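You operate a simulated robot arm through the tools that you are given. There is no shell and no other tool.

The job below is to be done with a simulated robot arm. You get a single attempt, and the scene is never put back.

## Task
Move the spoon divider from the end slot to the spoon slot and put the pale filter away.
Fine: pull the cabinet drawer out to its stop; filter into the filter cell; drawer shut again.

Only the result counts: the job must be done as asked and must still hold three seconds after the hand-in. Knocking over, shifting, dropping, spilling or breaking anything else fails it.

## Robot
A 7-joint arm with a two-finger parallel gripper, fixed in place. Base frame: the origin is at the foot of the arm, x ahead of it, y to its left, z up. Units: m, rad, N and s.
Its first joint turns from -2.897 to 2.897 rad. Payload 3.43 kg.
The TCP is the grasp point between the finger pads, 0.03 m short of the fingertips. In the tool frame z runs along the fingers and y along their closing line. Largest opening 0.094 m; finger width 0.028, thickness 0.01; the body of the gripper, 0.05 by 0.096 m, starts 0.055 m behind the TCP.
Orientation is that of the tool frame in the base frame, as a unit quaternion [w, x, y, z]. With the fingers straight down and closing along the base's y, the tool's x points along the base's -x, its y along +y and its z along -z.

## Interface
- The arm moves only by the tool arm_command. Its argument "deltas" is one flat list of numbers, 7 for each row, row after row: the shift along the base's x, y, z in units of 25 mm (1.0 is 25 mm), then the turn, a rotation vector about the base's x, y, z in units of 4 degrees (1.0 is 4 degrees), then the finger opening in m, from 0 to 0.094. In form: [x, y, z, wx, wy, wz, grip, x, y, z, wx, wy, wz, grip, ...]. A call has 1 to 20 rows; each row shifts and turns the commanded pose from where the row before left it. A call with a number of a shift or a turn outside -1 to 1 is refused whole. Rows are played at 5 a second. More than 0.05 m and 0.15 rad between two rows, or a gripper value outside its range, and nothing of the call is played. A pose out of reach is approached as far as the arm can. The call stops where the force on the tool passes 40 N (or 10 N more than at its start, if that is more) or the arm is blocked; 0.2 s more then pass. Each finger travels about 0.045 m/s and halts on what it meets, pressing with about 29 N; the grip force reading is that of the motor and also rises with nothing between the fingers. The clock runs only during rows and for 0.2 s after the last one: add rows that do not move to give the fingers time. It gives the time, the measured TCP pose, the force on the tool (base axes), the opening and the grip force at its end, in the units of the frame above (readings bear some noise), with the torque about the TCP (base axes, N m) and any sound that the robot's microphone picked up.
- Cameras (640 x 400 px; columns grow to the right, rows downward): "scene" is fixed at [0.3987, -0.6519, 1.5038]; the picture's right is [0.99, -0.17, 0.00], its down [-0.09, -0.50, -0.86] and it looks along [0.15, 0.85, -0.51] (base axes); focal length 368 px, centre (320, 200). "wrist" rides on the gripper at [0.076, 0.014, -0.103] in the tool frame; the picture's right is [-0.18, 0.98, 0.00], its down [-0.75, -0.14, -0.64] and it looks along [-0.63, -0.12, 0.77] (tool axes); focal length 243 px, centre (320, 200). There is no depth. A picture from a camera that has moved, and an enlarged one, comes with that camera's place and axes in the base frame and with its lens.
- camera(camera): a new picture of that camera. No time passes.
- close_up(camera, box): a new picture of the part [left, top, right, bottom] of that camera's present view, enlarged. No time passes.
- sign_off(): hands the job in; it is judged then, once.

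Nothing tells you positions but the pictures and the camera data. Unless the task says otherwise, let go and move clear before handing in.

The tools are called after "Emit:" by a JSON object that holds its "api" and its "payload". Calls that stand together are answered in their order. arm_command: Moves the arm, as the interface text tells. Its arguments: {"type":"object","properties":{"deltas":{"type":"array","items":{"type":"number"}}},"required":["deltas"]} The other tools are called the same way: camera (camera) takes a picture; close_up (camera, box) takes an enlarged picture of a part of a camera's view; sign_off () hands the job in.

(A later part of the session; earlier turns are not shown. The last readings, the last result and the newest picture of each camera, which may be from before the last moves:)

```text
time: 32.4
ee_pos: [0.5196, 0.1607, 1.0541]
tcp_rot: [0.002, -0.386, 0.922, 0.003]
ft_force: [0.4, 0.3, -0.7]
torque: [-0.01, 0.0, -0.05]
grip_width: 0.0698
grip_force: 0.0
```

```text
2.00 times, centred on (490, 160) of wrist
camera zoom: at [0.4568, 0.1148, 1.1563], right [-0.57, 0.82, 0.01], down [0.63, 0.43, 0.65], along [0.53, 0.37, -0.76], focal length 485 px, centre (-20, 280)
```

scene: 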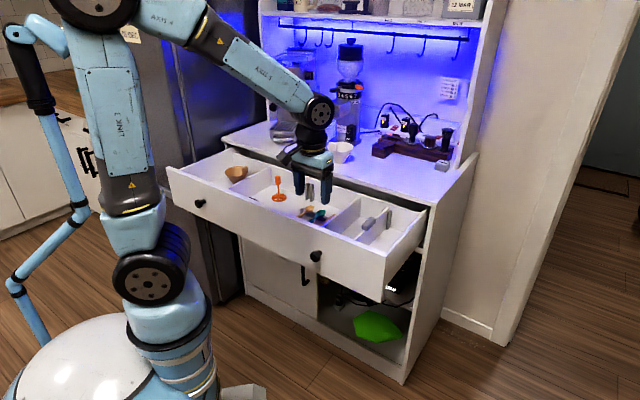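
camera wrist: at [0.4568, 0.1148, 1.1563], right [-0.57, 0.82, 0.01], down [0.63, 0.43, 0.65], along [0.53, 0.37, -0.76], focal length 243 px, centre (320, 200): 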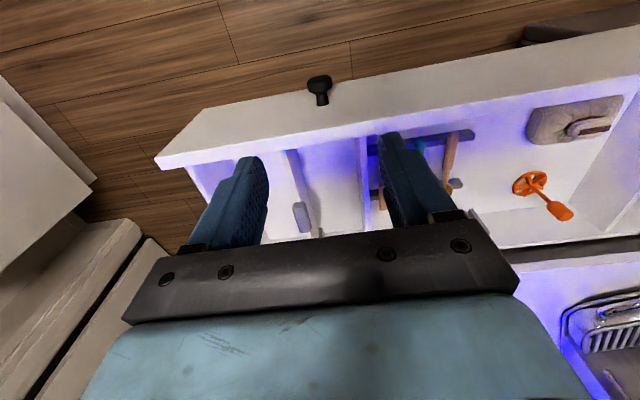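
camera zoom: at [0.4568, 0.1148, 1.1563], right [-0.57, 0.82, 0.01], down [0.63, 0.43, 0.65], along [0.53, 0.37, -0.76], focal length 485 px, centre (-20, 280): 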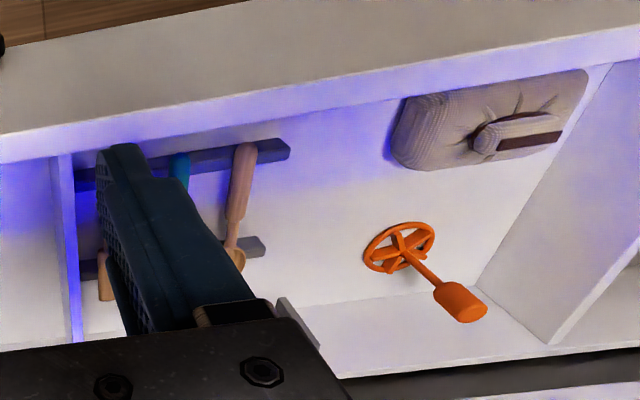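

The drawer back wall is now clear of the counter edge. I'll move the wrist camera over the right side to measure the divider, its rails and the stop.

Emit:
{"api": "arm_command", "payload": {"deltas": [0.934, 0.185, 0.37, 0, 0, 0, 0.07, 0.934, 0.185, 0.37, 0, 0, 0, 0.07, 0.934, 0.185, 0.37, 0, 0, 0, 0.07, 0.934, 0.185, 0.37, 0, 0, 0, 0.07, 0.934, 0.185, 0.37, 0, 0, 0, 0.07, 0, 0, 0, 0, 0, 0, 0.07]}}

Emit:
{"api": "camera", "payload": {"camera": "wrist"}}

Emit:
{"api": "close_up", "payload": {"camera": "scene", "box": [260, 150, 440, 270]}}

```text
time: 33.8
ee_pos: [0.6371, 0.1819, 1.1015]
tcp_rot: [0.002, -0.386, 0.923, 0.004]
ft_force: [-0.2, 0.4, -0.1]
torque: [0.0, -0.01, 0.01]
grip_width: 0.0702
grip_force: 0.0
```

```text
taken
camera wrist: at [0.5739, 0.1364, 1.2033], right [-0.57, 0.82, 0.01], down [0.63, 0.43, 0.64], along [0.53, 0.37, -0.76], focal length 243 px, centre (320, 200)
```

wrist: 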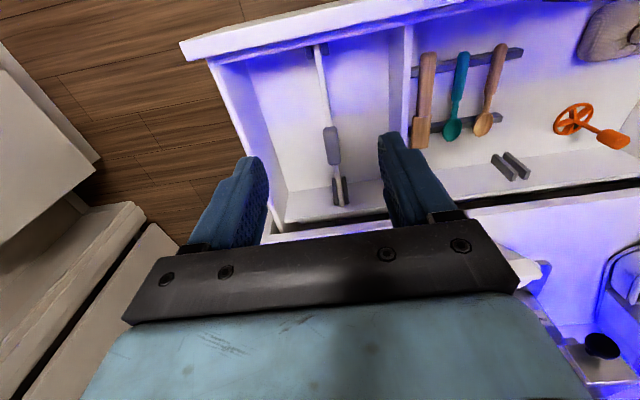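

```text
3.33 times, centred on (350, 210) of scene
camera zoom: at [0.3987, -0.6519, 1.5038], right [0.99, -0.17, 0.0], down [-0.09, -0.5, -0.86], along [0.15, 0.85, -0.51], focal length 1227 px, centre (220, 167)
```

zoom: 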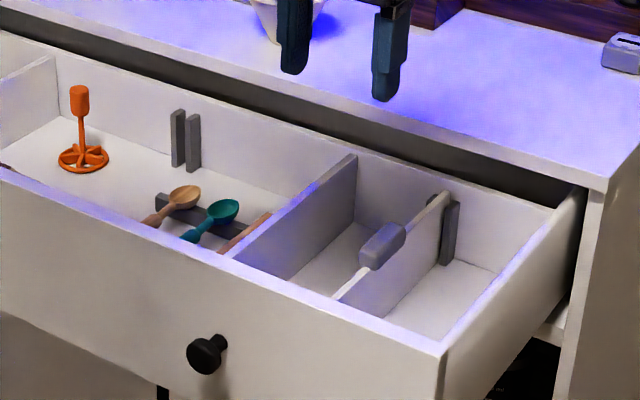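

Excellent view of the divider, spoons and empty rails. I'll zoom in on each part.

Emit:
{"api": "close_up", "payload": {"camera": "wrist", "box": [380, 0, 640, 200]}}

Emit:
{"api": "close_up", "payload": {"camera": "wrist", "box": [200, 0, 440, 230]}}

Emit:
{"api": "close_up", "payload": {"camera": "wrist", "box": [300, 30, 380, 220]}}

Emit:
{"api": "close_up", "payload": {"camera": "wrist", "box": [460, 20, 560, 200]}}

```text
2.00 times, centred on (510, 100) of wrist
camera zoom: at [0.5739, 0.1364, 1.2033], right [-0.57, 0.82, 0.01], down [0.63, 0.43, 0.64], along [0.53, 0.37, -0.76], focal length 485 px, centre (-60, 400)
```

zoom: 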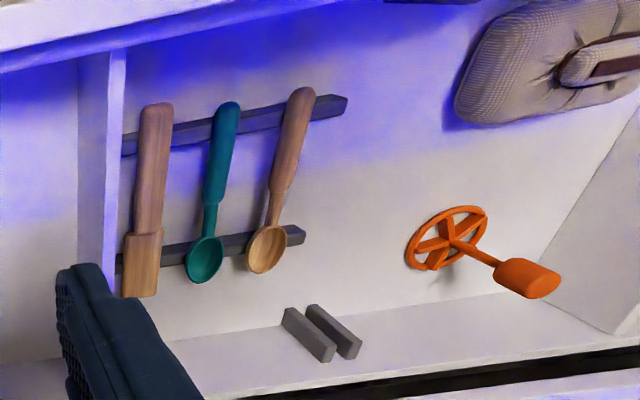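

```text
1.74 times, centred on (320, 115) of wrist
camera zoom: at [0.5739, 0.1364, 1.2033], right [-0.57, 0.82, 0.01], down [0.63, 0.43, 0.64], along [0.53, 0.37, -0.76], focal length 422 px, centre (320, 348)
```

zoom: 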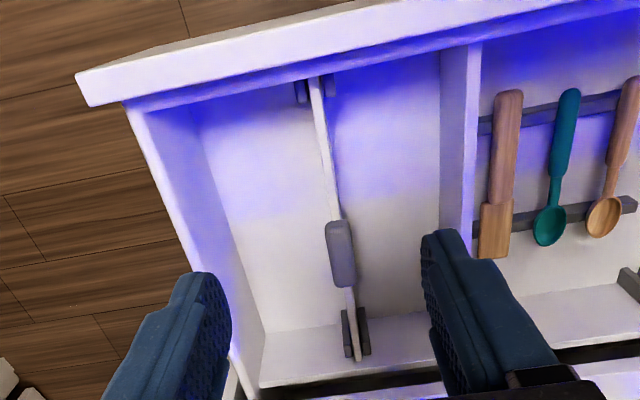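

```text
2.11 times, centred on (340, 125) of wrist
camera zoom: at [0.5739, 0.1364, 1.2033], right [-0.57, 0.82, 0.01], down [0.63, 0.43, 0.64], along [0.53, 0.37, -0.76], focal length 511 px, centre (278, 358)
```

zoom: 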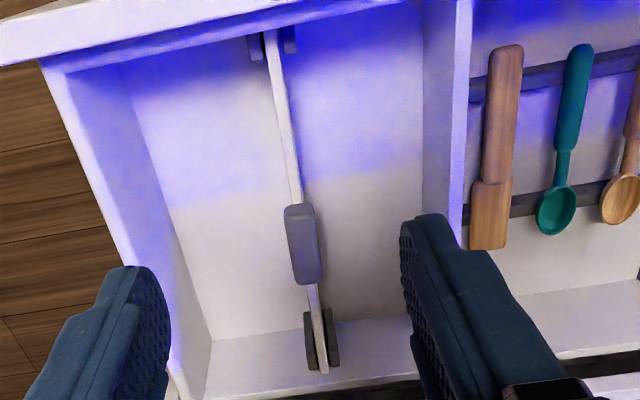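

```text
2.22 times, centred on (510, 110) of wrist
camera zoom: at [0.5739, 0.1364, 1.2033], right [-0.57, 0.82, 0.01], down [0.63, 0.43, 0.64], along [0.53, 0.37, -0.76], focal length 539 px, centre (-102, 400)
```

zoom: 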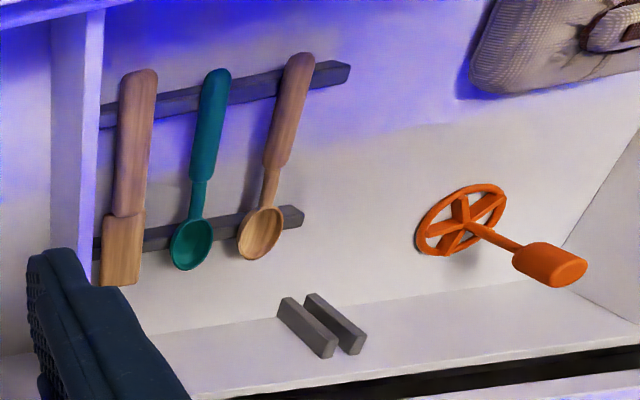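

I can see three spoons next to an empty rail pair at the back, and the divider's handle at about u=0.686, v=0.322, z=0.855. First I'll check the stop by pulling the front panel from inside the empty cell with closed fingers.

Emit:
{"api": "arm_command", "payload": {"deltas": [-0.792, 0.679, 0, 0, 0, 0, 0.04, -0.792, 0.679, 0, 0, 0, 0, 0.0, 0, 0, -0.8, 0, 0, 0, 0.0, 0, 0, -1, 0, 0, 0, 0.0, 0, 0, -1, 0, 0, 0, 0.0, 0, 0, -1, 0, 0, 0, 0.0, 0, 0, -1, 0, 0, 0, 0.0, 0, 0, -1, 0, 0, 0, 0.0, 0, 0, 0, 0, 0, 0, 0.0]}}

Emit:
{"api": "camera", "payload": {"camera": "wrist"}}

Emit:
{"api": "close_up", "payload": {"camera": "scene", "box": [260, 150, 440, 270]}}

```text
time: 35.8
ee_pos: [0.5962, 0.2198, 0.9568]
tcp_rot: [0.002, -0.387, 0.922, 0.002]
ft_force: [0.5, 0.0, 0.5]
torque: [0.0, 0.04, 0.0]
grip_width: 0.0
grip_force: 29.4
```

```text
taken
camera wrist: at [0.5337, 0.1729, 1.0588], right [-0.57, 0.82, 0.01], down [0.63, 0.43, 0.65], along [0.53, 0.37, -0.76], focal length 243 px, centre (320, 200)
```

wrist: 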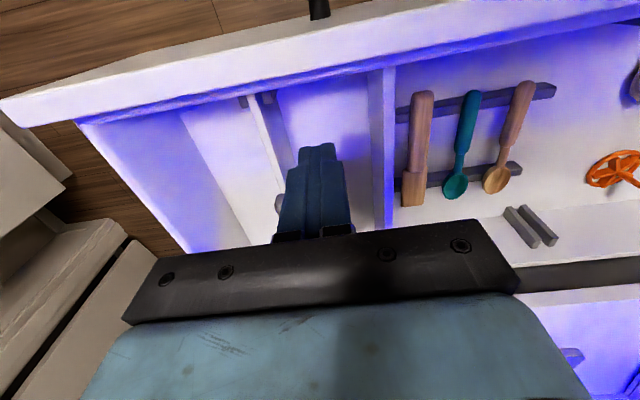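

```text
3.33 times, centred on (350, 210) of scene
camera zoom: at [0.3987, -0.6519, 1.5038], right [0.99, -0.17, 0.0], down [-0.09, -0.5, -0.86], along [0.15, 0.85, -0.51], focal length 1227 px, centre (220, 167)
```

zoom: 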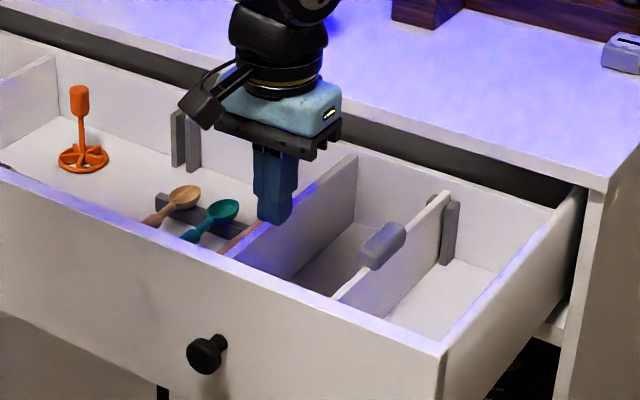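

The fingers are over the empty cell with clearance on both sides. I'll descend behind the front panel and pull outward gently.

Emit:
{"api": "arm_command", "payload": {"deltas": [0, 0, -0.8, 0, 0, 0, 0.0, 0, 0, -0.8, 0, 0, 0, 0.0, 0, 0, -0.8, 0, 0, 0, 0.0, 0, 0, -0.8, 0, 0, 0, 0.0, 0, 0, -0.8, 0, 0, 0, 0.0, -0.2, -0.2, 0, 0, 0, 0, 0.0, -0.2, -0.2, 0, 0, 0, 0, 0.0, -0.2, -0.2, 0, 0, 0, 0, 0.0, -0.1, -0.1, 0, 0, 0, 0, 0.0, -0.1, -0.1, 0, 0, 0, 0, 0.0]}}

```text
time: 38.0
ee_pos: [0.5768, 0.1959, 0.8565]
tcp_rot: [0.001, -0.386, 0.922, 0.003]
ft_force: [3.2, 0.3, -1.1]
torque: [0.0, 0.05, 0.0]
grip_width: 0.0
grip_force: 28.7
```

Emit:
{"api": "arm_command", "payload": {"deltas": [-0.1, -0.1, 0, 0, 0, 0, 0.0, -0.1, -0.1, 0, 0, 0, 0, 0.0, -0.1, -0.1, 0, 0, 0, 0, 0.0, -0.1, -0.1, 0, 0, 0, 0, 0.0, 0, 0, 0, 0, 0, 0, 0.0]}}

Emit:
{"api": "close_up", "payload": {"camera": "scene", "box": [260, 150, 440, 270]}}

```text
time: 39.2
ee_pos: [0.5673, 0.1876, 0.8573]
tcp_rot: [0.002, -0.387, 0.922, 0.003]
ft_force: [3.0, 1.9, -0.7]
torque: [-0.07, 0.05, -0.04]
grip_width: 0.0
grip_force: 28.7
```

```text
3.33 times, centred on (350, 210) of scene
camera zoom: at [0.3987, -0.6519, 1.5038], right [0.99, -0.17, 0.0], down [-0.09, -0.5, -0.86], along [0.15, 0.85, -0.51], focal length 1227 px, centre (220, 167)
```

zoom: 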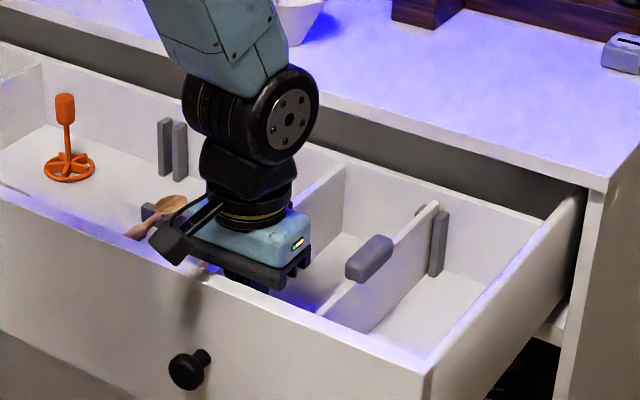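

The drawer keeps sliding with only a few newtons, so the stop is further out. Continuing.

Emit:
{"api": "arm_command", "payload": {"deltas": [-0.15, -0.15, 0, 0, 0, 0, 0.0, -0.15, -0.15, 0, 0, 0, 0, 0.0, -0.15, -0.15, 0, 0, 0, 0, 0.0, -0.15, -0.15, 0, 0, 0, 0, 0.0, -0.15, -0.15, 0, 0, 0, 0, 0.0, -0.15, -0.15, 0, 0, 0, 0, 0.0, 0, 0, 0, 0, 0, 0, 0.0]}}

```text
time: 40.0
ee_pos: [0.5607, 0.1814, 0.8589]
tcp_rot: [0.007, -0.387, 0.922, 0.004]
ft_force: [10.4, 9.2, -0.4]
torque: [-0.26, 0.27, -0.17]
grip_width: 0.0
grip_force: 28.5
stopped in row 3: the force on the tool passed its limit at 48 N (the readings are from after the stop); the commanded pose is now the measured one
```

The force rose sharply to 48 N at u≈0.525, which looks like the stop. One more small nudge will confirm it.

Emit:
{"api": "arm_command", "payload": {"deltas": [-0.1, -0.1, 0, 0, 0, 0, 0.0, -0.1, -0.1, 0, 0, 0, 0, 0.0, -0.05, -0.05, 0, 0, 0, 0, 0.0]}}

Emit:
{"api": "close_up", "payload": {"camera": "scene", "box": [260, 150, 440, 270]}}

```text
time: 40.4
ee_pos: [0.5628, 0.1818, 0.8599]
tcp_rot: [0.012, -0.386, 0.922, 0.005]
ft_force: [7.1, 6.9, 0.6]
torque: [-0.18, 0.19, -0.16]
grip_width: 0.0
grip_force: 29.3
stopped in row 2: the force on the tool passed its limit at 46 N (the readings are from after the stop); the commanded pose is now the measured one
```

```text
3.33 times, centred on (350, 210) of scene
camera zoom: at [0.3987, -0.6519, 1.5038], right [0.99, -0.17, 0.0], down [-0.09, -0.5, -0.86], along [0.15, 0.85, -0.51], focal length 1227 px, centre (220, 167)
```

zoom: 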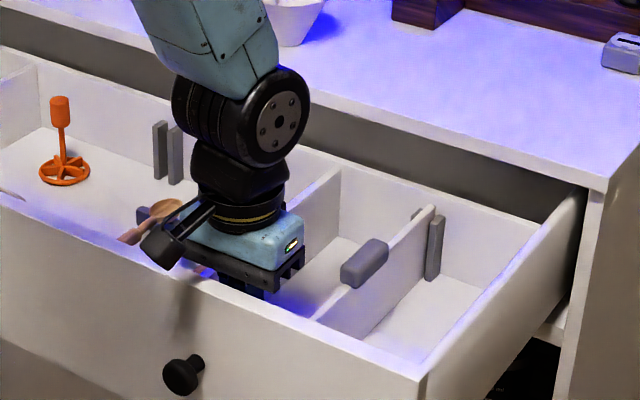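

The drawer is confirmed at its stop. I'll back off, lift out, and take measurement pictures from directly above the divider.

Emit:
{"api": "arm_command", "payload": {"deltas": [0.28, 0.28, 0, 0, 0, 0, 0.0, 0, 0, 1, -0.265, 0.265, -0.1, 0.0, 0, 0, 1, 0, 0, 0, 0.0, 0, 0, 1, 0, 0, 0, 0.0, 0, 0, 1, 0, 0, 0, 0.02, 0, 0, 1, 0, 0, 0, 0.05, 0.5, -0.21, 1, 0, 0, 0, 0.07, 0.5, -0.21, 1, 0, 0, 0, 0.07, 0.5, -0.21, 1, 0, 0, 0, 0.07, 0.37, -0.19, 1, 0, 0, 0, 0.07, 0, 0, 0.6, 0, 0, 0, 0.07, 0, 0, 0, 0, 0, 0, 0.07, 0, 0, 0, 0, 0, 0, 0.07]}}

Emit:
{"api": "camera", "payload": {"camera": "wrist"}}

Emit:
{"api": "camera", "payload": {"camera": "scene"}}

```text
time: 43.2
ee_pos: [0.6157, 0.1671, 1.0994]
tcp_rot: [-0.001, -0.384, 0.923, -0.001]
ft_force: [-0.4, 0.2, -1.0]
torque: [0.02, 0.0, -0.02]
grip_width: 0.0698
grip_force: 0.1
```

```text
taken
camera wrist: at [0.5525, 0.1227, 1.2019], right [-0.57, 0.82, 0.0], down [0.63, 0.44, 0.64], along [0.53, 0.36, -0.77], focal length 243 px, centre (320, 200)
```

wrist: 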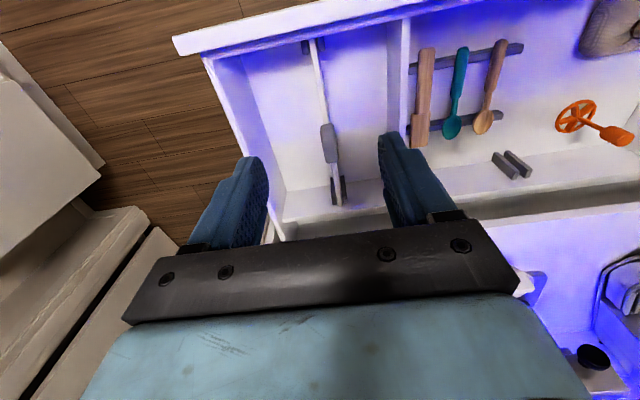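

```text
taken
```

scene: 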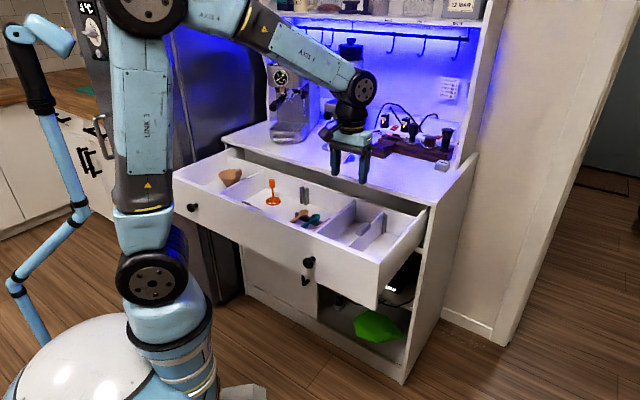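

Now precise measurements: close-ups of the handle, both end rails and the spoon-slot rails.

Emit:
{"api": "close_up", "payload": {"camera": "wrist", "box": [290, 110, 370, 220]}}

Emit:
{"api": "close_up", "payload": {"camera": "wrist", "box": [280, 20, 360, 80]}}

Emit:
{"api": "close_up", "payload": {"camera": "wrist", "box": [470, 130, 550, 190]}}

Emit:
{"api": "close_up", "payload": {"camera": "wrist", "box": [480, 0, 640, 80]}}

```text
3.64 times, centred on (330, 165) of wrist
camera zoom: at [0.5525, 0.1227, 1.2019], right [-0.57, 0.82, 0.0], down [0.63, 0.44, 0.64], along [0.53, 0.36, -0.77], focal length 882 px, centre (284, 327)
```

zoom: 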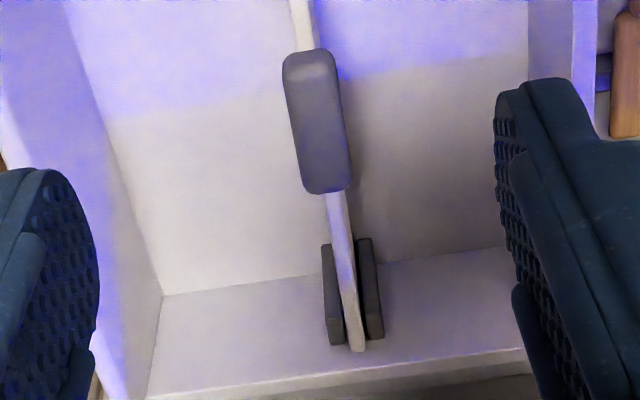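

```text
6.67 times, centred on (320, 50) of wrist
camera zoom: at [0.5525, 0.1227, 1.2019], right [-0.57, 0.82, 0.0], down [0.63, 0.44, 0.64], along [0.53, 0.36, -0.77], focal length 1618 px, centre (320, 1200)
```

zoom: 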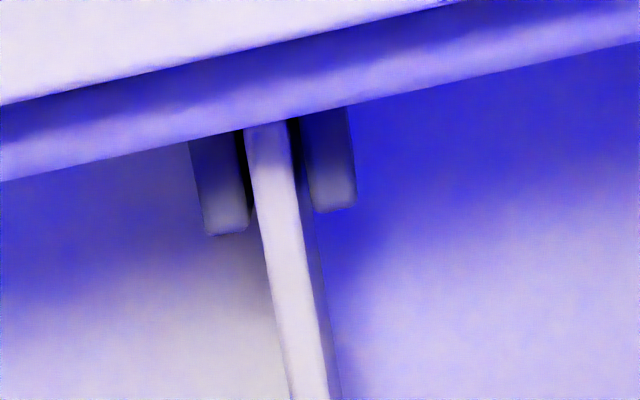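

```text
6.67 times, centred on (510, 160) of wrist
camera zoom: at [0.5525, 0.1227, 1.2019], right [-0.57, 0.82, 0.0], down [0.63, 0.44, 0.64], along [0.53, 0.36, -0.77], focal length 1618 px, centre (-947, 467)
```

zoom: 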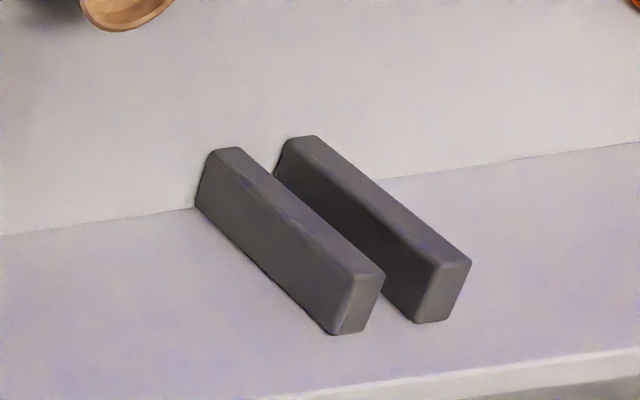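

```text
4.00 times, centred on (560, 40) of wrist
camera zoom: at [0.5525, 0.1227, 1.2019], right [-0.57, 0.82, 0.0], down [0.63, 0.44, 0.64], along [0.53, 0.36, -0.77], focal length 970 px, centre (-640, 840)
```

zoom: 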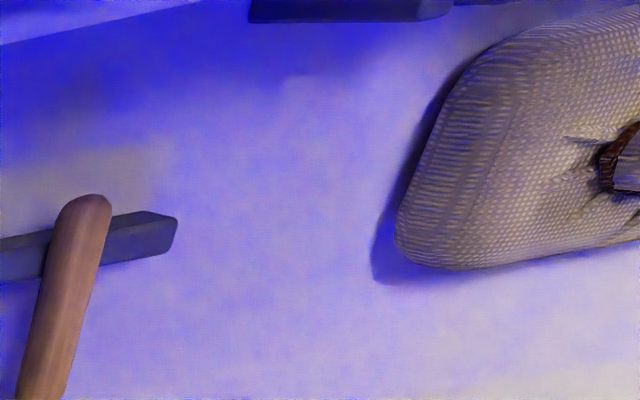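

The plate is about 7–8 mm thick in a gap of about 10 mm, so accuracy matters. I'll move the camera sideways to the equivalent pose over the spoon slot to measure the exact offset between the slots.

Emit:
{"api": "arm_command", "payload": {"deltas": [-0.95, 0.95, 0, 0, 0, 0, 0.07, -0.95, 0.95, 0, 0, 0, 0, 0.07, -0.95, 0.95, 0, 0, 0, 0, 0.07, -0.95, 0.95, 0, 0, 0, 0, 0.07, -0.95, 0.95, 0, 0, 0, 0, 0.07, -0.95, 0.95, 0, 0, 0, 0, 0.07, -0.95, 0.95, 0, 0, 0, 0, 0.07, -0.95, 0.95, 0, 0, 0, 0, 0.07, -0.95, 0.95, 0, 0, 0, 0, 0.07, 0, 0, 0, 0, 0, 0, 0.07, 0, 0, 0, 0, 0, 0, 0.07]}}

Emit:
{"api": "camera", "payload": {"camera": "wrist"}}

Emit:
{"api": "close_up", "payload": {"camera": "wrist", "box": [290, 110, 370, 220]}}

Emit:
{"api": "close_up", "payload": {"camera": "wrist", "box": [280, 20, 360, 80]}}

Emit:
{"api": "close_up", "payload": {"camera": "scene", "box": [160, 130, 300, 230]}}

```text
time: 45.6
ee_pos: [0.4018, 0.38, 1.1012]
tcp_rot: [-0.001, -0.383, 0.924, -0.001]
ft_force: [-0.3, -1.0, 0.8]
torque: [-0.03, -0.01, -0.01]
grip_width: 0.0702
grip_force: 0.0
```

```text
taken
camera wrist: at [0.3391, 0.3352, 1.2018], right [-0.57, 0.82, 0.0], down [0.63, 0.44, 0.64], along [0.53, 0.36, -0.77], focal length 243 px, centre (320, 200)
```

wrist: 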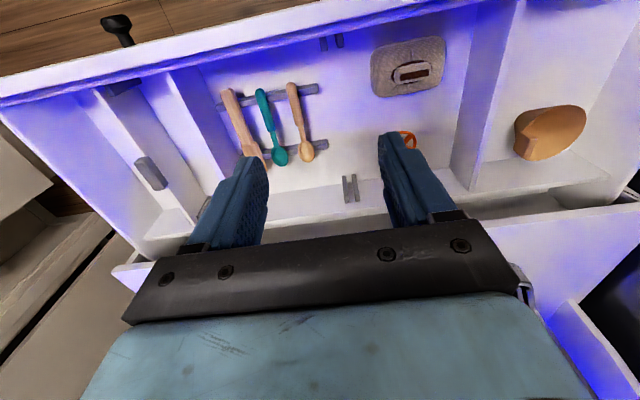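

```text
3.64 times, centred on (330, 165) of wrist
camera zoom: at [0.3391, 0.3352, 1.2018], right [-0.57, 0.82, 0.0], down [0.63, 0.44, 0.64], along [0.53, 0.36, -0.77], focal length 882 px, centre (284, 327)
```

zoom: 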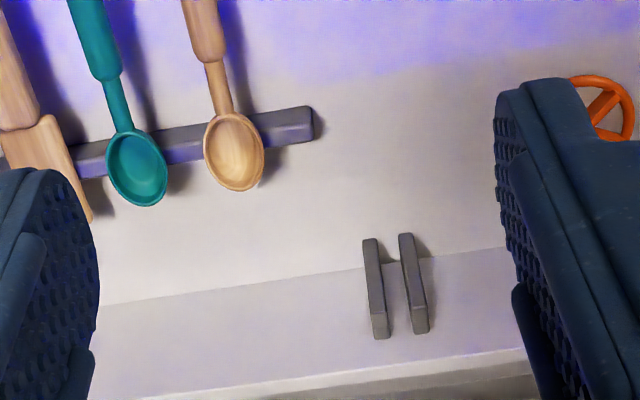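

```text
6.67 times, centred on (320, 50) of wrist
camera zoom: at [0.3391, 0.3352, 1.2018], right [-0.57, 0.82, 0.0], down [0.63, 0.44, 0.64], along [0.53, 0.36, -0.77], focal length 1618 px, centre (320, 1200)
```

zoom: 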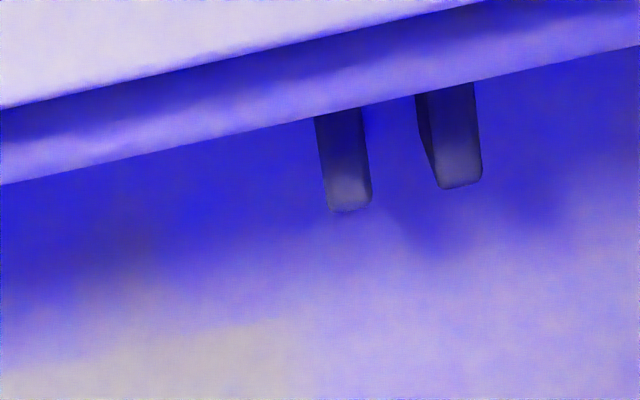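

```text
4.00 times, centred on (230, 180) of scene
camera zoom: at [0.3987, -0.6519, 1.5038], right [0.99, -0.17, 0.0], down [-0.09, -0.5, -0.86], along [0.15, 0.85, -0.51], focal length 1473 px, centre (680, 280)
```

zoom: 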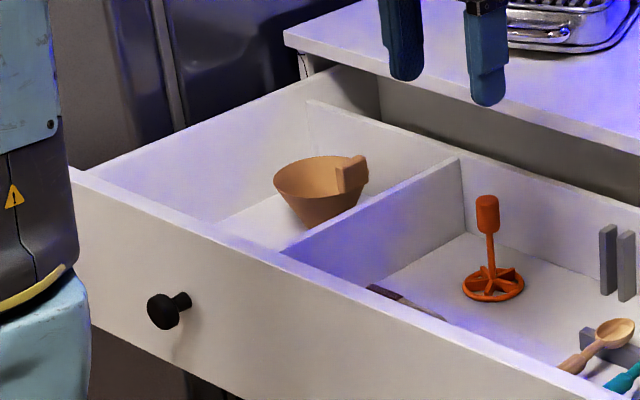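

The spoon slot has both front and back rails, about 0.3246 m from the end slot. I'll shift the camera another 23 mm to line up the pixels and refine that offset.

Emit:
{"api": "arm_command", "payload": {"deltas": [-0.33, 0.33, 0, 0, 0, 0, 0.07, -0.33, 0.33, 0, 0, 0, 0, 0.07, 0, 0, 0, 0, 0, 0, 0.07, 0, 0, 0, 0, 0, 0, 0.07]}}

Emit:
{"api": "close_up", "payload": {"camera": "wrist", "box": [290, 110, 370, 220]}}

Emit:
{"api": "close_up", "payload": {"camera": "wrist", "box": [280, 20, 360, 80]}}

Emit:
{"api": "camera", "payload": {"camera": "wrist"}}

```text
time: 46.6
ee_pos: [0.3837, 0.397, 1.1001]
tcp_rot: [-0.001, -0.384, 0.923, -0.001]
ft_force: [0.0, 0.1, -0.1]
torque: [0.0, -0.02, 0.0]
grip_width: 0.0698
grip_force: 0.0
```

```text
3.64 times, centred on (330, 165) of wrist
camera zoom: at [0.321, 0.3522, 1.2022], right [-0.57, 0.82, 0.0], down [0.63, 0.44, 0.64], along [0.53, 0.36, -0.77], focal length 882 px, centre (284, 327)
```

zoom: 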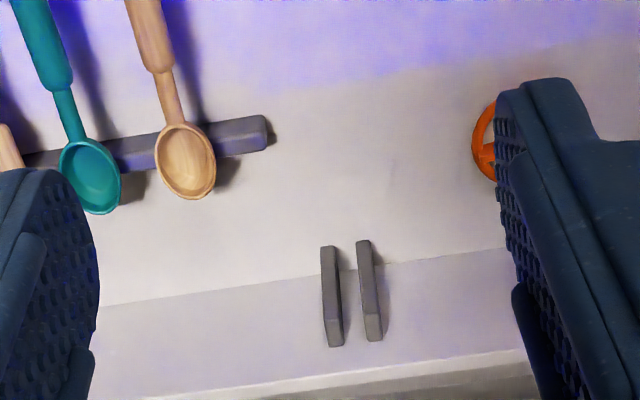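

```text
6.67 times, centred on (320, 50) of wrist
camera zoom: at [0.321, 0.3522, 1.2022], right [-0.57, 0.82, 0.0], down [0.63, 0.44, 0.64], along [0.53, 0.36, -0.77], focal length 1618 px, centre (320, 1200)
```

zoom: 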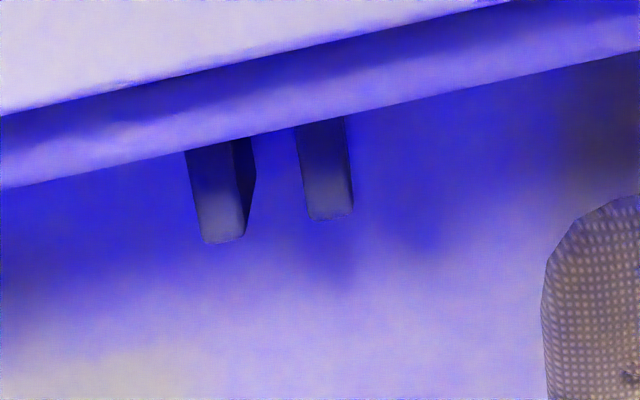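

```text
taken
camera wrist: at [0.321, 0.3522, 1.2022], right [-0.57, 0.82, 0.0], down [0.63, 0.44, 0.64], along [0.53, 0.36, -0.77], focal length 243 px, centre (320, 200)
```

wrist: 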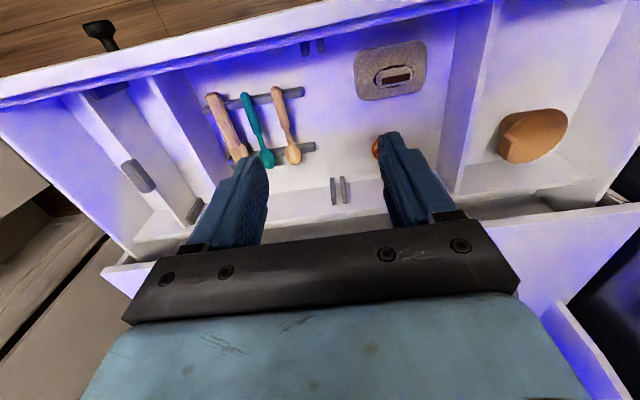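

The offset between slots comes out at 0.3253 m purely sideways (Δx=−0.230, Δy=+0.230), with no depth change. The arm is clear now, so I'll grab scene close-ups for heights of the handle, partition and frother.

Emit:
{"api": "close_up", "payload": {"camera": "scene", "box": [320, 180, 420, 260]}}

Emit:
{"api": "close_up", "payload": {"camera": "scene", "box": [250, 160, 350, 240]}}

Emit:
{"api": "close_up", "payload": {"camera": "wrist", "box": [400, 60, 640, 240]}}

```text
5.00 times, centred on (370, 220) of scene
camera zoom: at [0.3987, -0.6519, 1.5038], right [0.99, -0.17, 0.0], down [-0.09, -0.5, -0.86], along [0.15, 0.85, -0.51], focal length 1841 px, centre (70, 100)
```

zoom: 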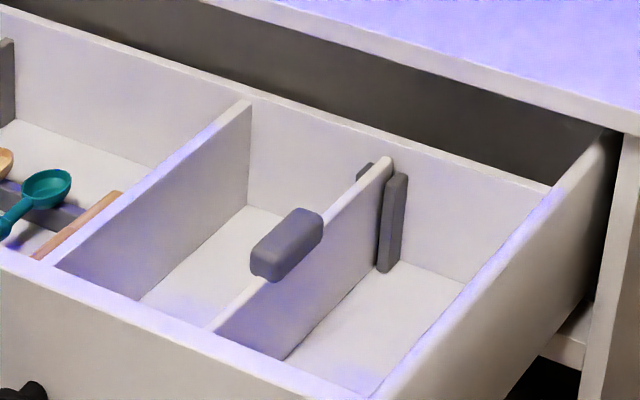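

```text
5.00 times, centred on (300, 200) of scene
camera zoom: at [0.3987, -0.6519, 1.5038], right [0.99, -0.17, 0.0], down [-0.09, -0.5, -0.86], along [0.15, 0.85, -0.51], focal length 1841 px, centre (420, 200)
```

zoom: 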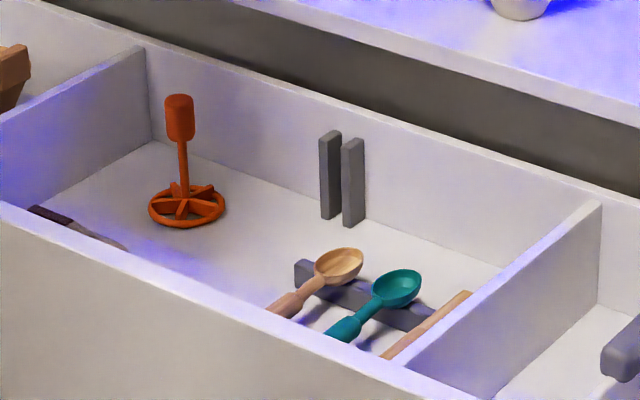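

```text
2.22 times, centred on (520, 150) of wrist
camera zoom: at [0.321, 0.3522, 1.2022], right [-0.57, 0.82, 0.0], down [0.63, 0.44, 0.64], along [0.53, 0.36, -0.77], focal length 539 px, centre (-124, 311)
```

zoom: 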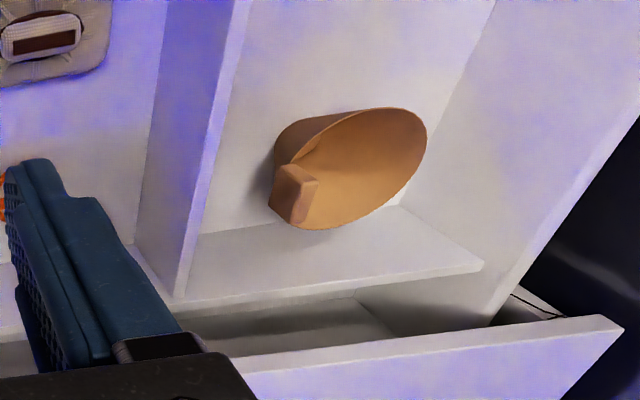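

The handle's top is at z≈0.86 and the partition tops are at about 0.865. The left cell (v −0.22 to −0.45) holds the tan filter toward the back and has free room in front of it. Now I'll move above the divider handle.

Emit:
{"api": "arm_command", "payload": {"deltas": [0.993, -0.555, -0.333, 0, 0, 0, 0.06, 0.993, -0.555, -0.333, 0, 0, 0, 0.06, 0.993, -0.555, -0.333, 0, 0, 0, 0.06, 0.993, -0.555, -0.333, 0, 0, 0, 0.06, 0.993, -0.555, -0.333, 0, 0, 0, 0.06, 0.993, -0.555, -0.333, 0, 0, 0, 0.06, 0.993, -0.555, -0.333, 0, 0, 0, 0.06, 0.993, -0.555, -0.333, 0, 0, 0, 0.06, 0.993, -0.555, -0.333, 0, 0, 0, 0.06, 0.993, -0.555, -0.333, 0, 0, 0, 0.06, 0.993, -0.555, -0.333, 0, 0, 0, 0.06, 0.993, -0.555, -0.333, 0, 0, 0, 0.06, 0, 0, 0, 0, 0, 0, 0.06, 0, 0, 0, 0, 0, 0, 0.06]}}

Emit:
{"api": "camera", "payload": {"camera": "wrist"}}

Emit:
{"api": "close_up", "payload": {"camera": "wrist", "box": [260, 60, 400, 220]}}

```text
time: 49.6
ee_pos: [0.6814, 0.2334, 0.999]
tcp_rot: [-0.001, -0.384, 0.923, -0.002]
ft_force: [0.6, 0.1, 0.5]
torque: [0.03, 0.0, -0.03]
grip_width: 0.0599
grip_force: 0.1
```

```text
taken
camera wrist: at [0.6177, 0.1877, 1.1014], right [-0.57, 0.82, 0.0], down [0.63, 0.44, 0.64], along [0.53, 0.36, -0.77], focal length 243 px, centre (320, 200)
```

wrist: 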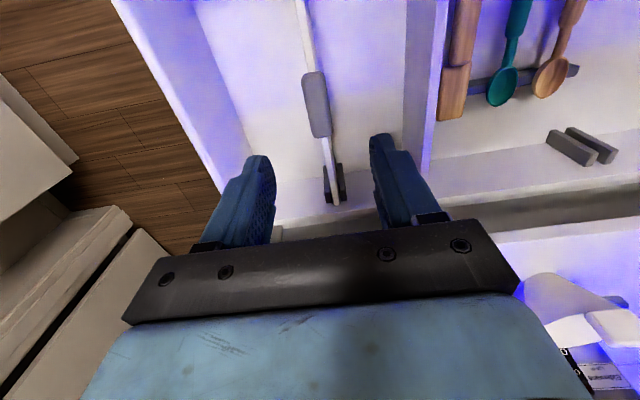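

```text
2.50 times, centred on (330, 140) of wrist
camera zoom: at [0.6177, 0.1877, 1.1014], right [-0.57, 0.82, 0.0], down [0.63, 0.44, 0.64], along [0.53, 0.36, -0.77], focal length 606 px, centre (295, 350)
```

zoom: 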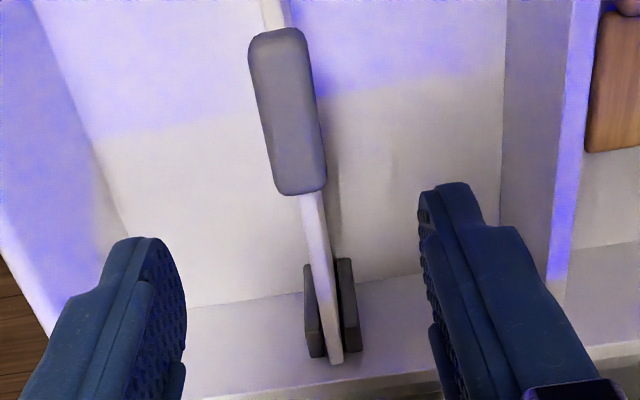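

The handle is about 4 mm to the right-hand side of the tool axis. I'll correct that and descend part way to check alignment.

Emit:
{"api": "arm_command", "payload": {"deltas": [0.16, -0.05, -0.8, 0, 0, 0, 0.06, 0, 0, -0.8, 0, 0, 0, 0.06, 0, 0, -0.8, 0, 0, 0, 0.06, 0, 0, -0.8, 0, 0, 0, 0.06, 0, 0, -0.6, 0, 0, 0, 0.06, 0, 0, 0, 0, 0, 0, 0.06, 0, 0, 0, 0, 0, 0, 0.06]}}

Emit:
{"api": "camera", "payload": {"camera": "wrist"}}

Emit:
{"api": "close_up", "payload": {"camera": "scene", "box": [320, 160, 420, 240]}}

```text
time: 51.2
ee_pos: [0.6855, 0.2311, 0.9064]
tcp_rot: [-0.002, -0.385, 0.923, -0.002]
ft_force: [0.0, 0.3, -1.0]
torque: [-0.03, -0.02, -0.01]
grip_width: 0.0602
grip_force: 0.1
```

```text
taken
camera wrist: at [0.6225, 0.1856, 1.0083], right [-0.57, 0.82, 0.0], down [0.63, 0.44, 0.64], along [0.53, 0.36, -0.77], focal length 243 px, centre (320, 200)
```

wrist: 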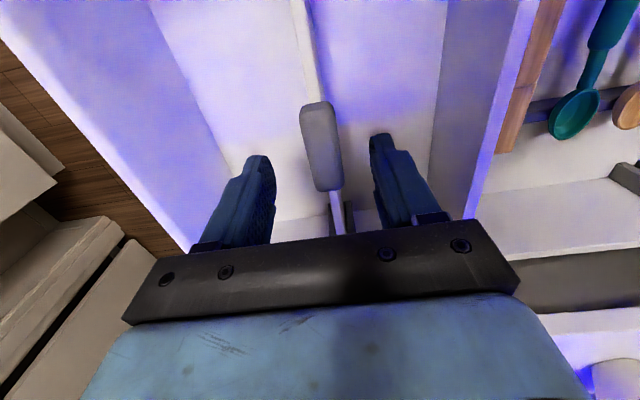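

```text
5.00 times, centred on (370, 200) of scene
camera zoom: at [0.3987, -0.6519, 1.5038], right [0.99, -0.17, 0.0], down [-0.09, -0.5, -0.86], along [0.15, 0.85, -0.51], focal length 1841 px, centre (70, 200)
```

zoom: 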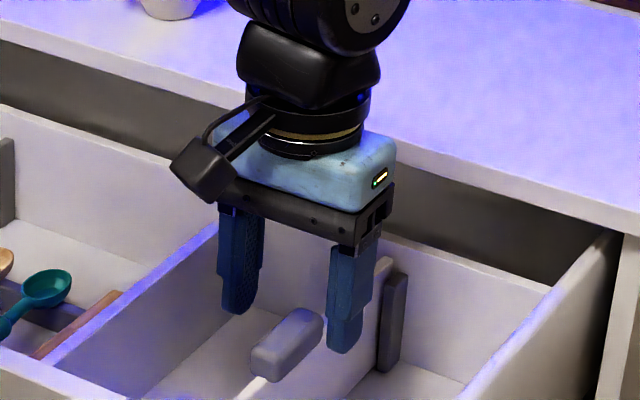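

The handle is well centred between the fingers. I'll lower to grasp height and close gently.

Emit:
{"api": "arm_command", "payload": {"deltas": [0, 0, -0.5, 0, 0, 0, 0.06, 0, 0, -0.5, 0, 0, 0, 0.06, 0, 0, -0.5, 0, 0, 0, 0.06, 0, 0, -0.5, 0, 0, 0, 0.06, 0, 0, 0, 0, 0, 0, 0.05, 0, 0, 0, 0, 0, 0, 0.035, 0, 0, 0, 0, 0, 0, 0.02, 0, 0, 0, 0, 0, 0, 0.015, 0, 0, 0, 0, 0, 0, 0.01, 0, 0, 0, 0, 0, 0, 0.01]}}

Emit:
{"api": "camera", "payload": {"camera": "wrist"}}

```text
time: 53.4
ee_pos: [0.6854, 0.2304, 0.8561]
tcp_rot: [-0.002, -0.384, 0.923, 0.001]
ft_force: [-6.3, 5.7, 0.8]
torque: [0.12, 0.06, -0.14]
grip_width: 0.0263
grip_force: 28.9
```

```text
taken
camera wrist: at [0.6228, 0.1854, 0.9574], right [-0.57, 0.82, 0.0], down [0.63, 0.44, 0.64], along [0.53, 0.36, -0.77], focal length 243 px, centre (320, 200)
```

wrist: 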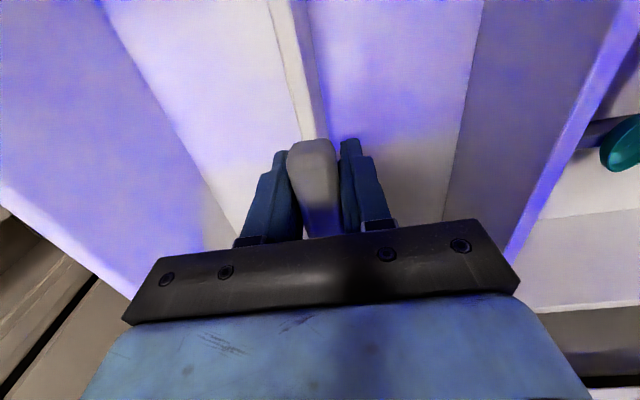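

Gripped at 0.0263 m width. There's a small side force, so I'll shift 0.7 mm to relieve it, then lift straight up.

Emit:
{"api": "arm_command", "payload": {"deltas": [-0.02, 0.02, 0, 0, 0, 0, 0.01, 0, 0, 0, 0, 0, 0, 0.01, 0, 0, 0.3, 0, 0, 0, 0.01, 0, 0, 0.4, 0, 0, 0, 0.01, 0, 0, 0.4, 0, 0, 0, 0.01, 0, 0, 0, 0, 0, 0, 0.01]}}

Emit:
{"api": "camera", "payload": {"camera": "wrist"}}

Emit:
{"api": "close_up", "payload": {"camera": "scene", "box": [320, 160, 420, 240]}}

```text
time: 54.8
ee_pos: [0.6855, 0.2306, 0.8817]
tcp_rot: [-0.002, -0.384, 0.923, 0.001]
ft_force: [0.1, -0.5, -1.6]
torque: [0.0, 0.01, -0.01]
grip_width: 0.0263
grip_force: 29.1
```

```text
taken
camera wrist: at [0.6223, 0.1857, 0.9845], right [-0.57, 0.82, 0.0], down [0.63, 0.44, 0.64], along [0.53, 0.36, -0.77], focal length 243 px, centre (320, 200)
```

wrist: 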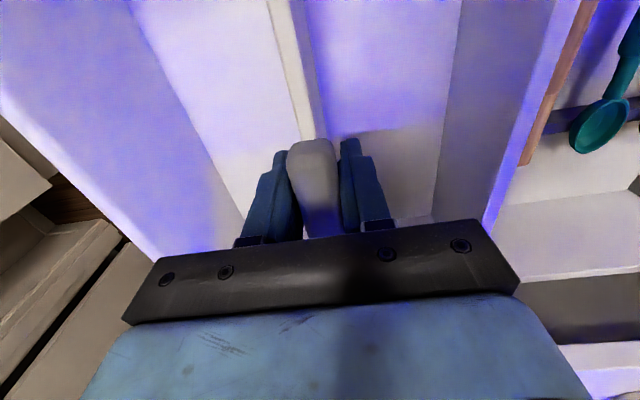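

```text
5.00 times, centred on (370, 200) of scene
camera zoom: at [0.3987, -0.6519, 1.5038], right [0.99, -0.17, 0.0], down [-0.09, -0.5, -0.86], along [0.15, 0.85, -0.51], focal length 1841 px, centre (70, 200)
```

zoom: 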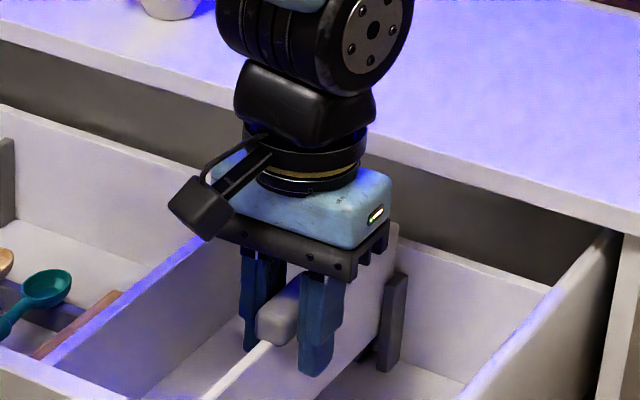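

The divider is lifting freely with no side force. I'll raise it clear of the partitions and carry it sideways to above the spoon slot.

Emit:
{"api": "arm_command", "payload": {"deltas": [0, 0, 0.6, 0, 0, 0, 0.01, 0, 0, 0.8, 0, 0, 0, 0.01, 0, 0, 1, 0, 0, 0, 0.01, 0, 0, 1, 0, 0, 0, 0.01, 0, 0, 1, 0, 0, 0, 0.01, -0.7, 0.7, 0, 0, 0, 0, 0.01, -0.7, 0.7, 0, 0, 0, 0, 0.01, -0.7, 0.7, 0, 0, 0, 0, 0.01, -0.7, 0.7, 0, 0, 0, 0, 0.01, -0.7, 0.7, 0, 0, 0, 0, 0.01, -0.7, 0.7, 0, 0, 0, 0, 0.01, -0.7, 0.7, 0, 0, 0, 0, 0.01, -0.7, 0.7, 0, 0, 0, 0, 0.01, -0.7, 0.7, 0, 0, 0, 0, 0.01, -0.7, 0.7, 0, 0, 0, 0, 0.01, -0.7, 0.7, 0, 0, 0, 0, 0.01, -0.7, 0.7, 0, 0, 0, 0, 0.01, -0.7, 0.7, 0, 0, 0, 0, 0.01, -0.1, 0.1, 0, 0, 0, 0, 0.01, 0, 0, 0, 0, 0, 0, 0.01]}}

Emit:
{"api": "camera", "payload": {"camera": "wrist"}}

Emit:
{"api": "camera", "payload": {"camera": "scene"}}

```text
time: 59.0
ee_pos: [0.4536, 0.4591, 0.9931]
tcp_rot: [-0.003, -0.384, 0.923, -0.001]
ft_force: [0.2, -0.5, -2.0]
torque: [-0.01, 0.01, 0.02]
grip_width: 0.026
grip_force: 28.8
```

```text
taken
camera wrist: at [0.3913, 0.4155, 1.0954], right [-0.57, 0.82, 0.0], down [0.63, 0.44, 0.64], along [0.53, 0.36, -0.77], focal length 243 px, centre (320, 200)
```

wrist: 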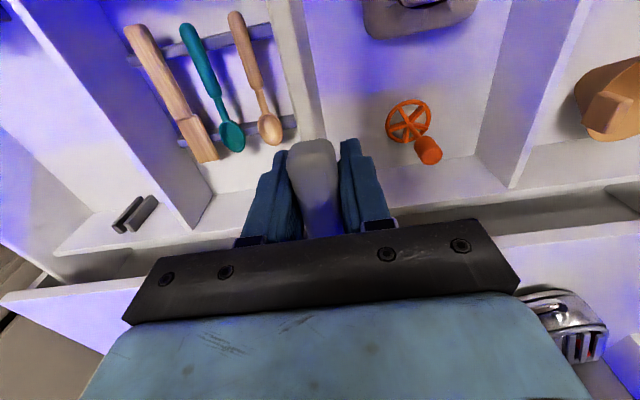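

```text
taken
```

scene: 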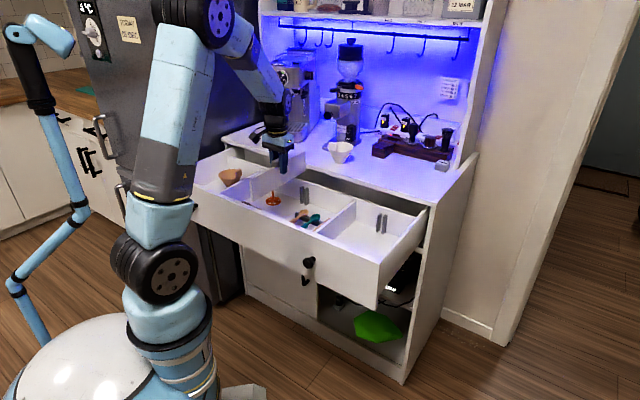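

The divider is above the spoon slot, off by less than 1 mm. I'll make the small correction and lower it to just above the rail tops for a check.

Emit:
{"api": "arm_command", "payload": {"deltas": [0.03, 0.0, -0.5, 0, 0, 0, 0.01, 0, 0, -0.5, 0, 0, 0, 0.01, 0, 0, -0.5, 0, 0, 0, 0.01, 0, 0, -0.4, 0, 0, 0, 0.01, 0, 0, 0, 0, 0, 0, 0.01, 0, 0, 0, 0, 0, 0, 0.01]}}

Emit:
{"api": "close_up", "payload": {"camera": "scene", "box": [250, 150, 350, 230]}}

Emit:
{"api": "close_up", "payload": {"camera": "scene", "box": [280, 165, 330, 205]}}

Emit:
{"api": "camera", "payload": {"camera": "wrist"}}

```text
time: 60.4
ee_pos: [0.4572, 0.4589, 0.9464]
tcp_rot: [-0.001, -0.384, 0.923, -0.001]
ft_force: [0.7, 0.5, -1.5]
torque: [-0.03, 0.0, -0.01]
grip_width: 0.0259
grip_force: 29.2
```

```text
5.00 times, centred on (300, 190) of scene
camera zoom: at [0.3987, -0.6519, 1.5038], right [0.99, -0.17, 0.0], down [-0.09, -0.5, -0.86], along [0.15, 0.85, -0.51], focal length 1841 px, centre (420, 250)
```

zoom: 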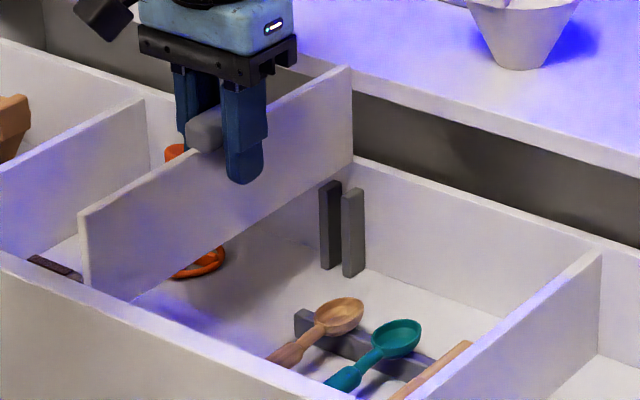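

```text
10.00 times, centred on (305, 185) of scene
camera zoom: at [0.3987, -0.6519, 1.5038], right [0.99, -0.17, 0.0], down [-0.09, -0.5, -0.86], along [0.15, 0.85, -0.51], focal length 3682 px, centre (470, 350)
```

zoom: 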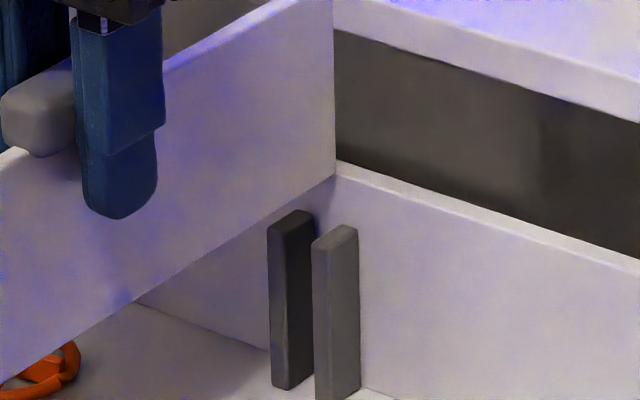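

```text
taken
camera wrist: at [0.3933, 0.4148, 1.0484], right [-0.57, 0.82, 0.0], down [0.63, 0.44, 0.64], along [0.53, 0.36, -0.77], focal length 243 px, centre (320, 200)
```

wrist: 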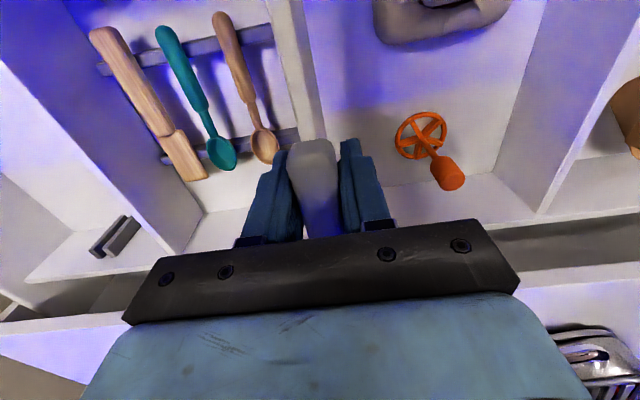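

The camera pose shows I'm 1.4 mm too far toward +v after descending. I'll correct that before inserting.

Emit:
{"api": "arm_command", "payload": {"deltas": [-0.04, 0.04, 0, 0, 0, 0, 0.01, 0, 0, 0, 0, 0, 0, 0.01, 0, 0, 0, 0, 0, 0, 0.01]}}

Emit:
{"api": "close_up", "payload": {"camera": "wrist", "box": [240, 0, 400, 200]}}

Emit:
{"api": "close_up", "payload": {"camera": "scene", "box": [280, 165, 330, 205]}}

```text
time: 61.2
ee_pos: [0.4548, 0.4609, 0.9455]
tcp_rot: [-0.002, -0.385, 0.923, -0.002]
ft_force: [0.4, 0.4, -2.2]
torque: [0.01, -0.02, 0.0]
grip_width: 0.026
grip_force: 28.6
```

```text
2.00 times, centred on (320, 100) of wrist
camera zoom: at [0.3919, 0.416, 1.0481], right [-0.57, 0.82, 0.0], down [0.63, 0.44, 0.64], along [0.53, 0.36, -0.77], focal length 485 px, centre (320, 400)
```

zoom: 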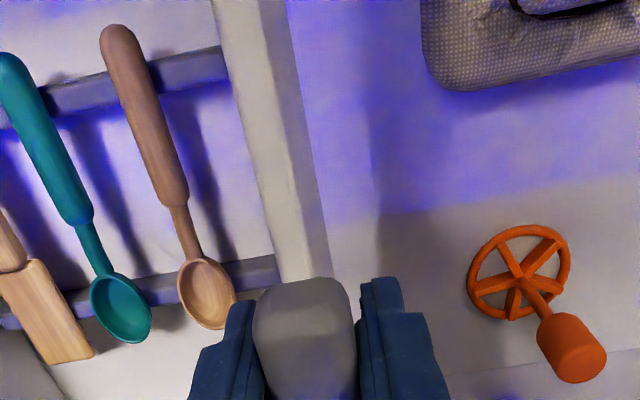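

```text
10.00 times, centred on (305, 185) of scene
camera zoom: at [0.3987, -0.6519, 1.5038], right [0.99, -0.17, 0.0], down [-0.09, -0.5, -0.86], along [0.15, 0.85, -0.51], focal length 3682 px, centre (470, 350)
```

zoom: 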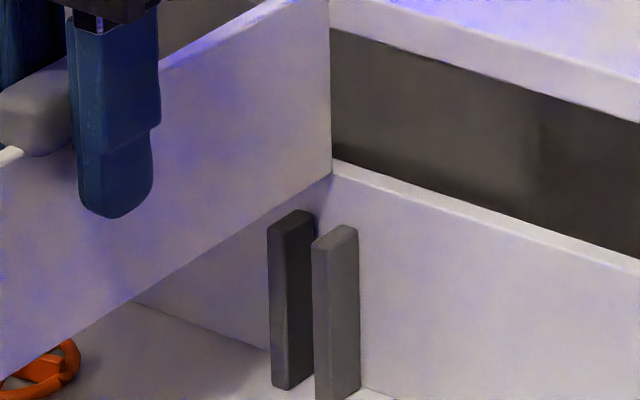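

Alignment is within about 0.5 mm of the target. I'll descend slowly into the rails while watching the force.

Emit:
{"api": "arm_command", "payload": {"deltas": [0, 0, -0.2, 0, 0, 0, 0.01, 0, 0, -0.2, 0, 0, 0, 0.01, 0, 0, -0.2, 0, 0, 0, 0.01, 0, 0, -0.12, 0, 0, 0, 0.01, 0, 0, -0.12, 0, 0, 0, 0.01, 0, 0, -0.12, 0, 0, 0, 0.01, 0, 0, 0, 0, 0, 0, 0.01]}}

Emit:
{"api": "close_up", "payload": {"camera": "scene", "box": [280, 165, 330, 205]}}

Emit:
{"api": "close_up", "payload": {"camera": "wrist", "box": [240, 0, 400, 200]}}

```text
time: 62.8
ee_pos: [0.4536, 0.4613, 0.9222]
tcp_rot: [-0.003, -0.384, 0.923, 0.0]
ft_force: [-0.2, 0.0, -1.9]
torque: [-0.04, 0.01, 0.0]
grip_width: 0.0258
grip_force: 29.0
```

```text
10.00 times, centred on (305, 185) of scene
camera zoom: at [0.3987, -0.6519, 1.5038], right [0.99, -0.17, 0.0], down [-0.09, -0.5, -0.86], along [0.15, 0.85, -0.51], focal length 3682 px, centre (470, 350)
```

zoom: 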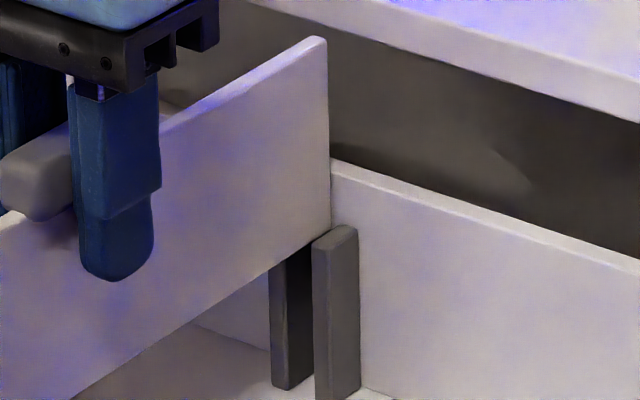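

```text
2.00 times, centred on (320, 100) of wrist
camera zoom: at [0.3911, 0.4165, 1.0237], right [-0.57, 0.82, 0.0], down [0.63, 0.44, 0.64], along [0.53, 0.36, -0.77], focal length 485 px, centre (320, 400)
```

zoom: 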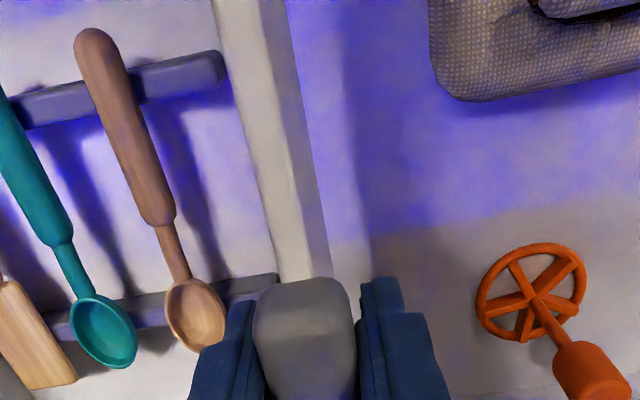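

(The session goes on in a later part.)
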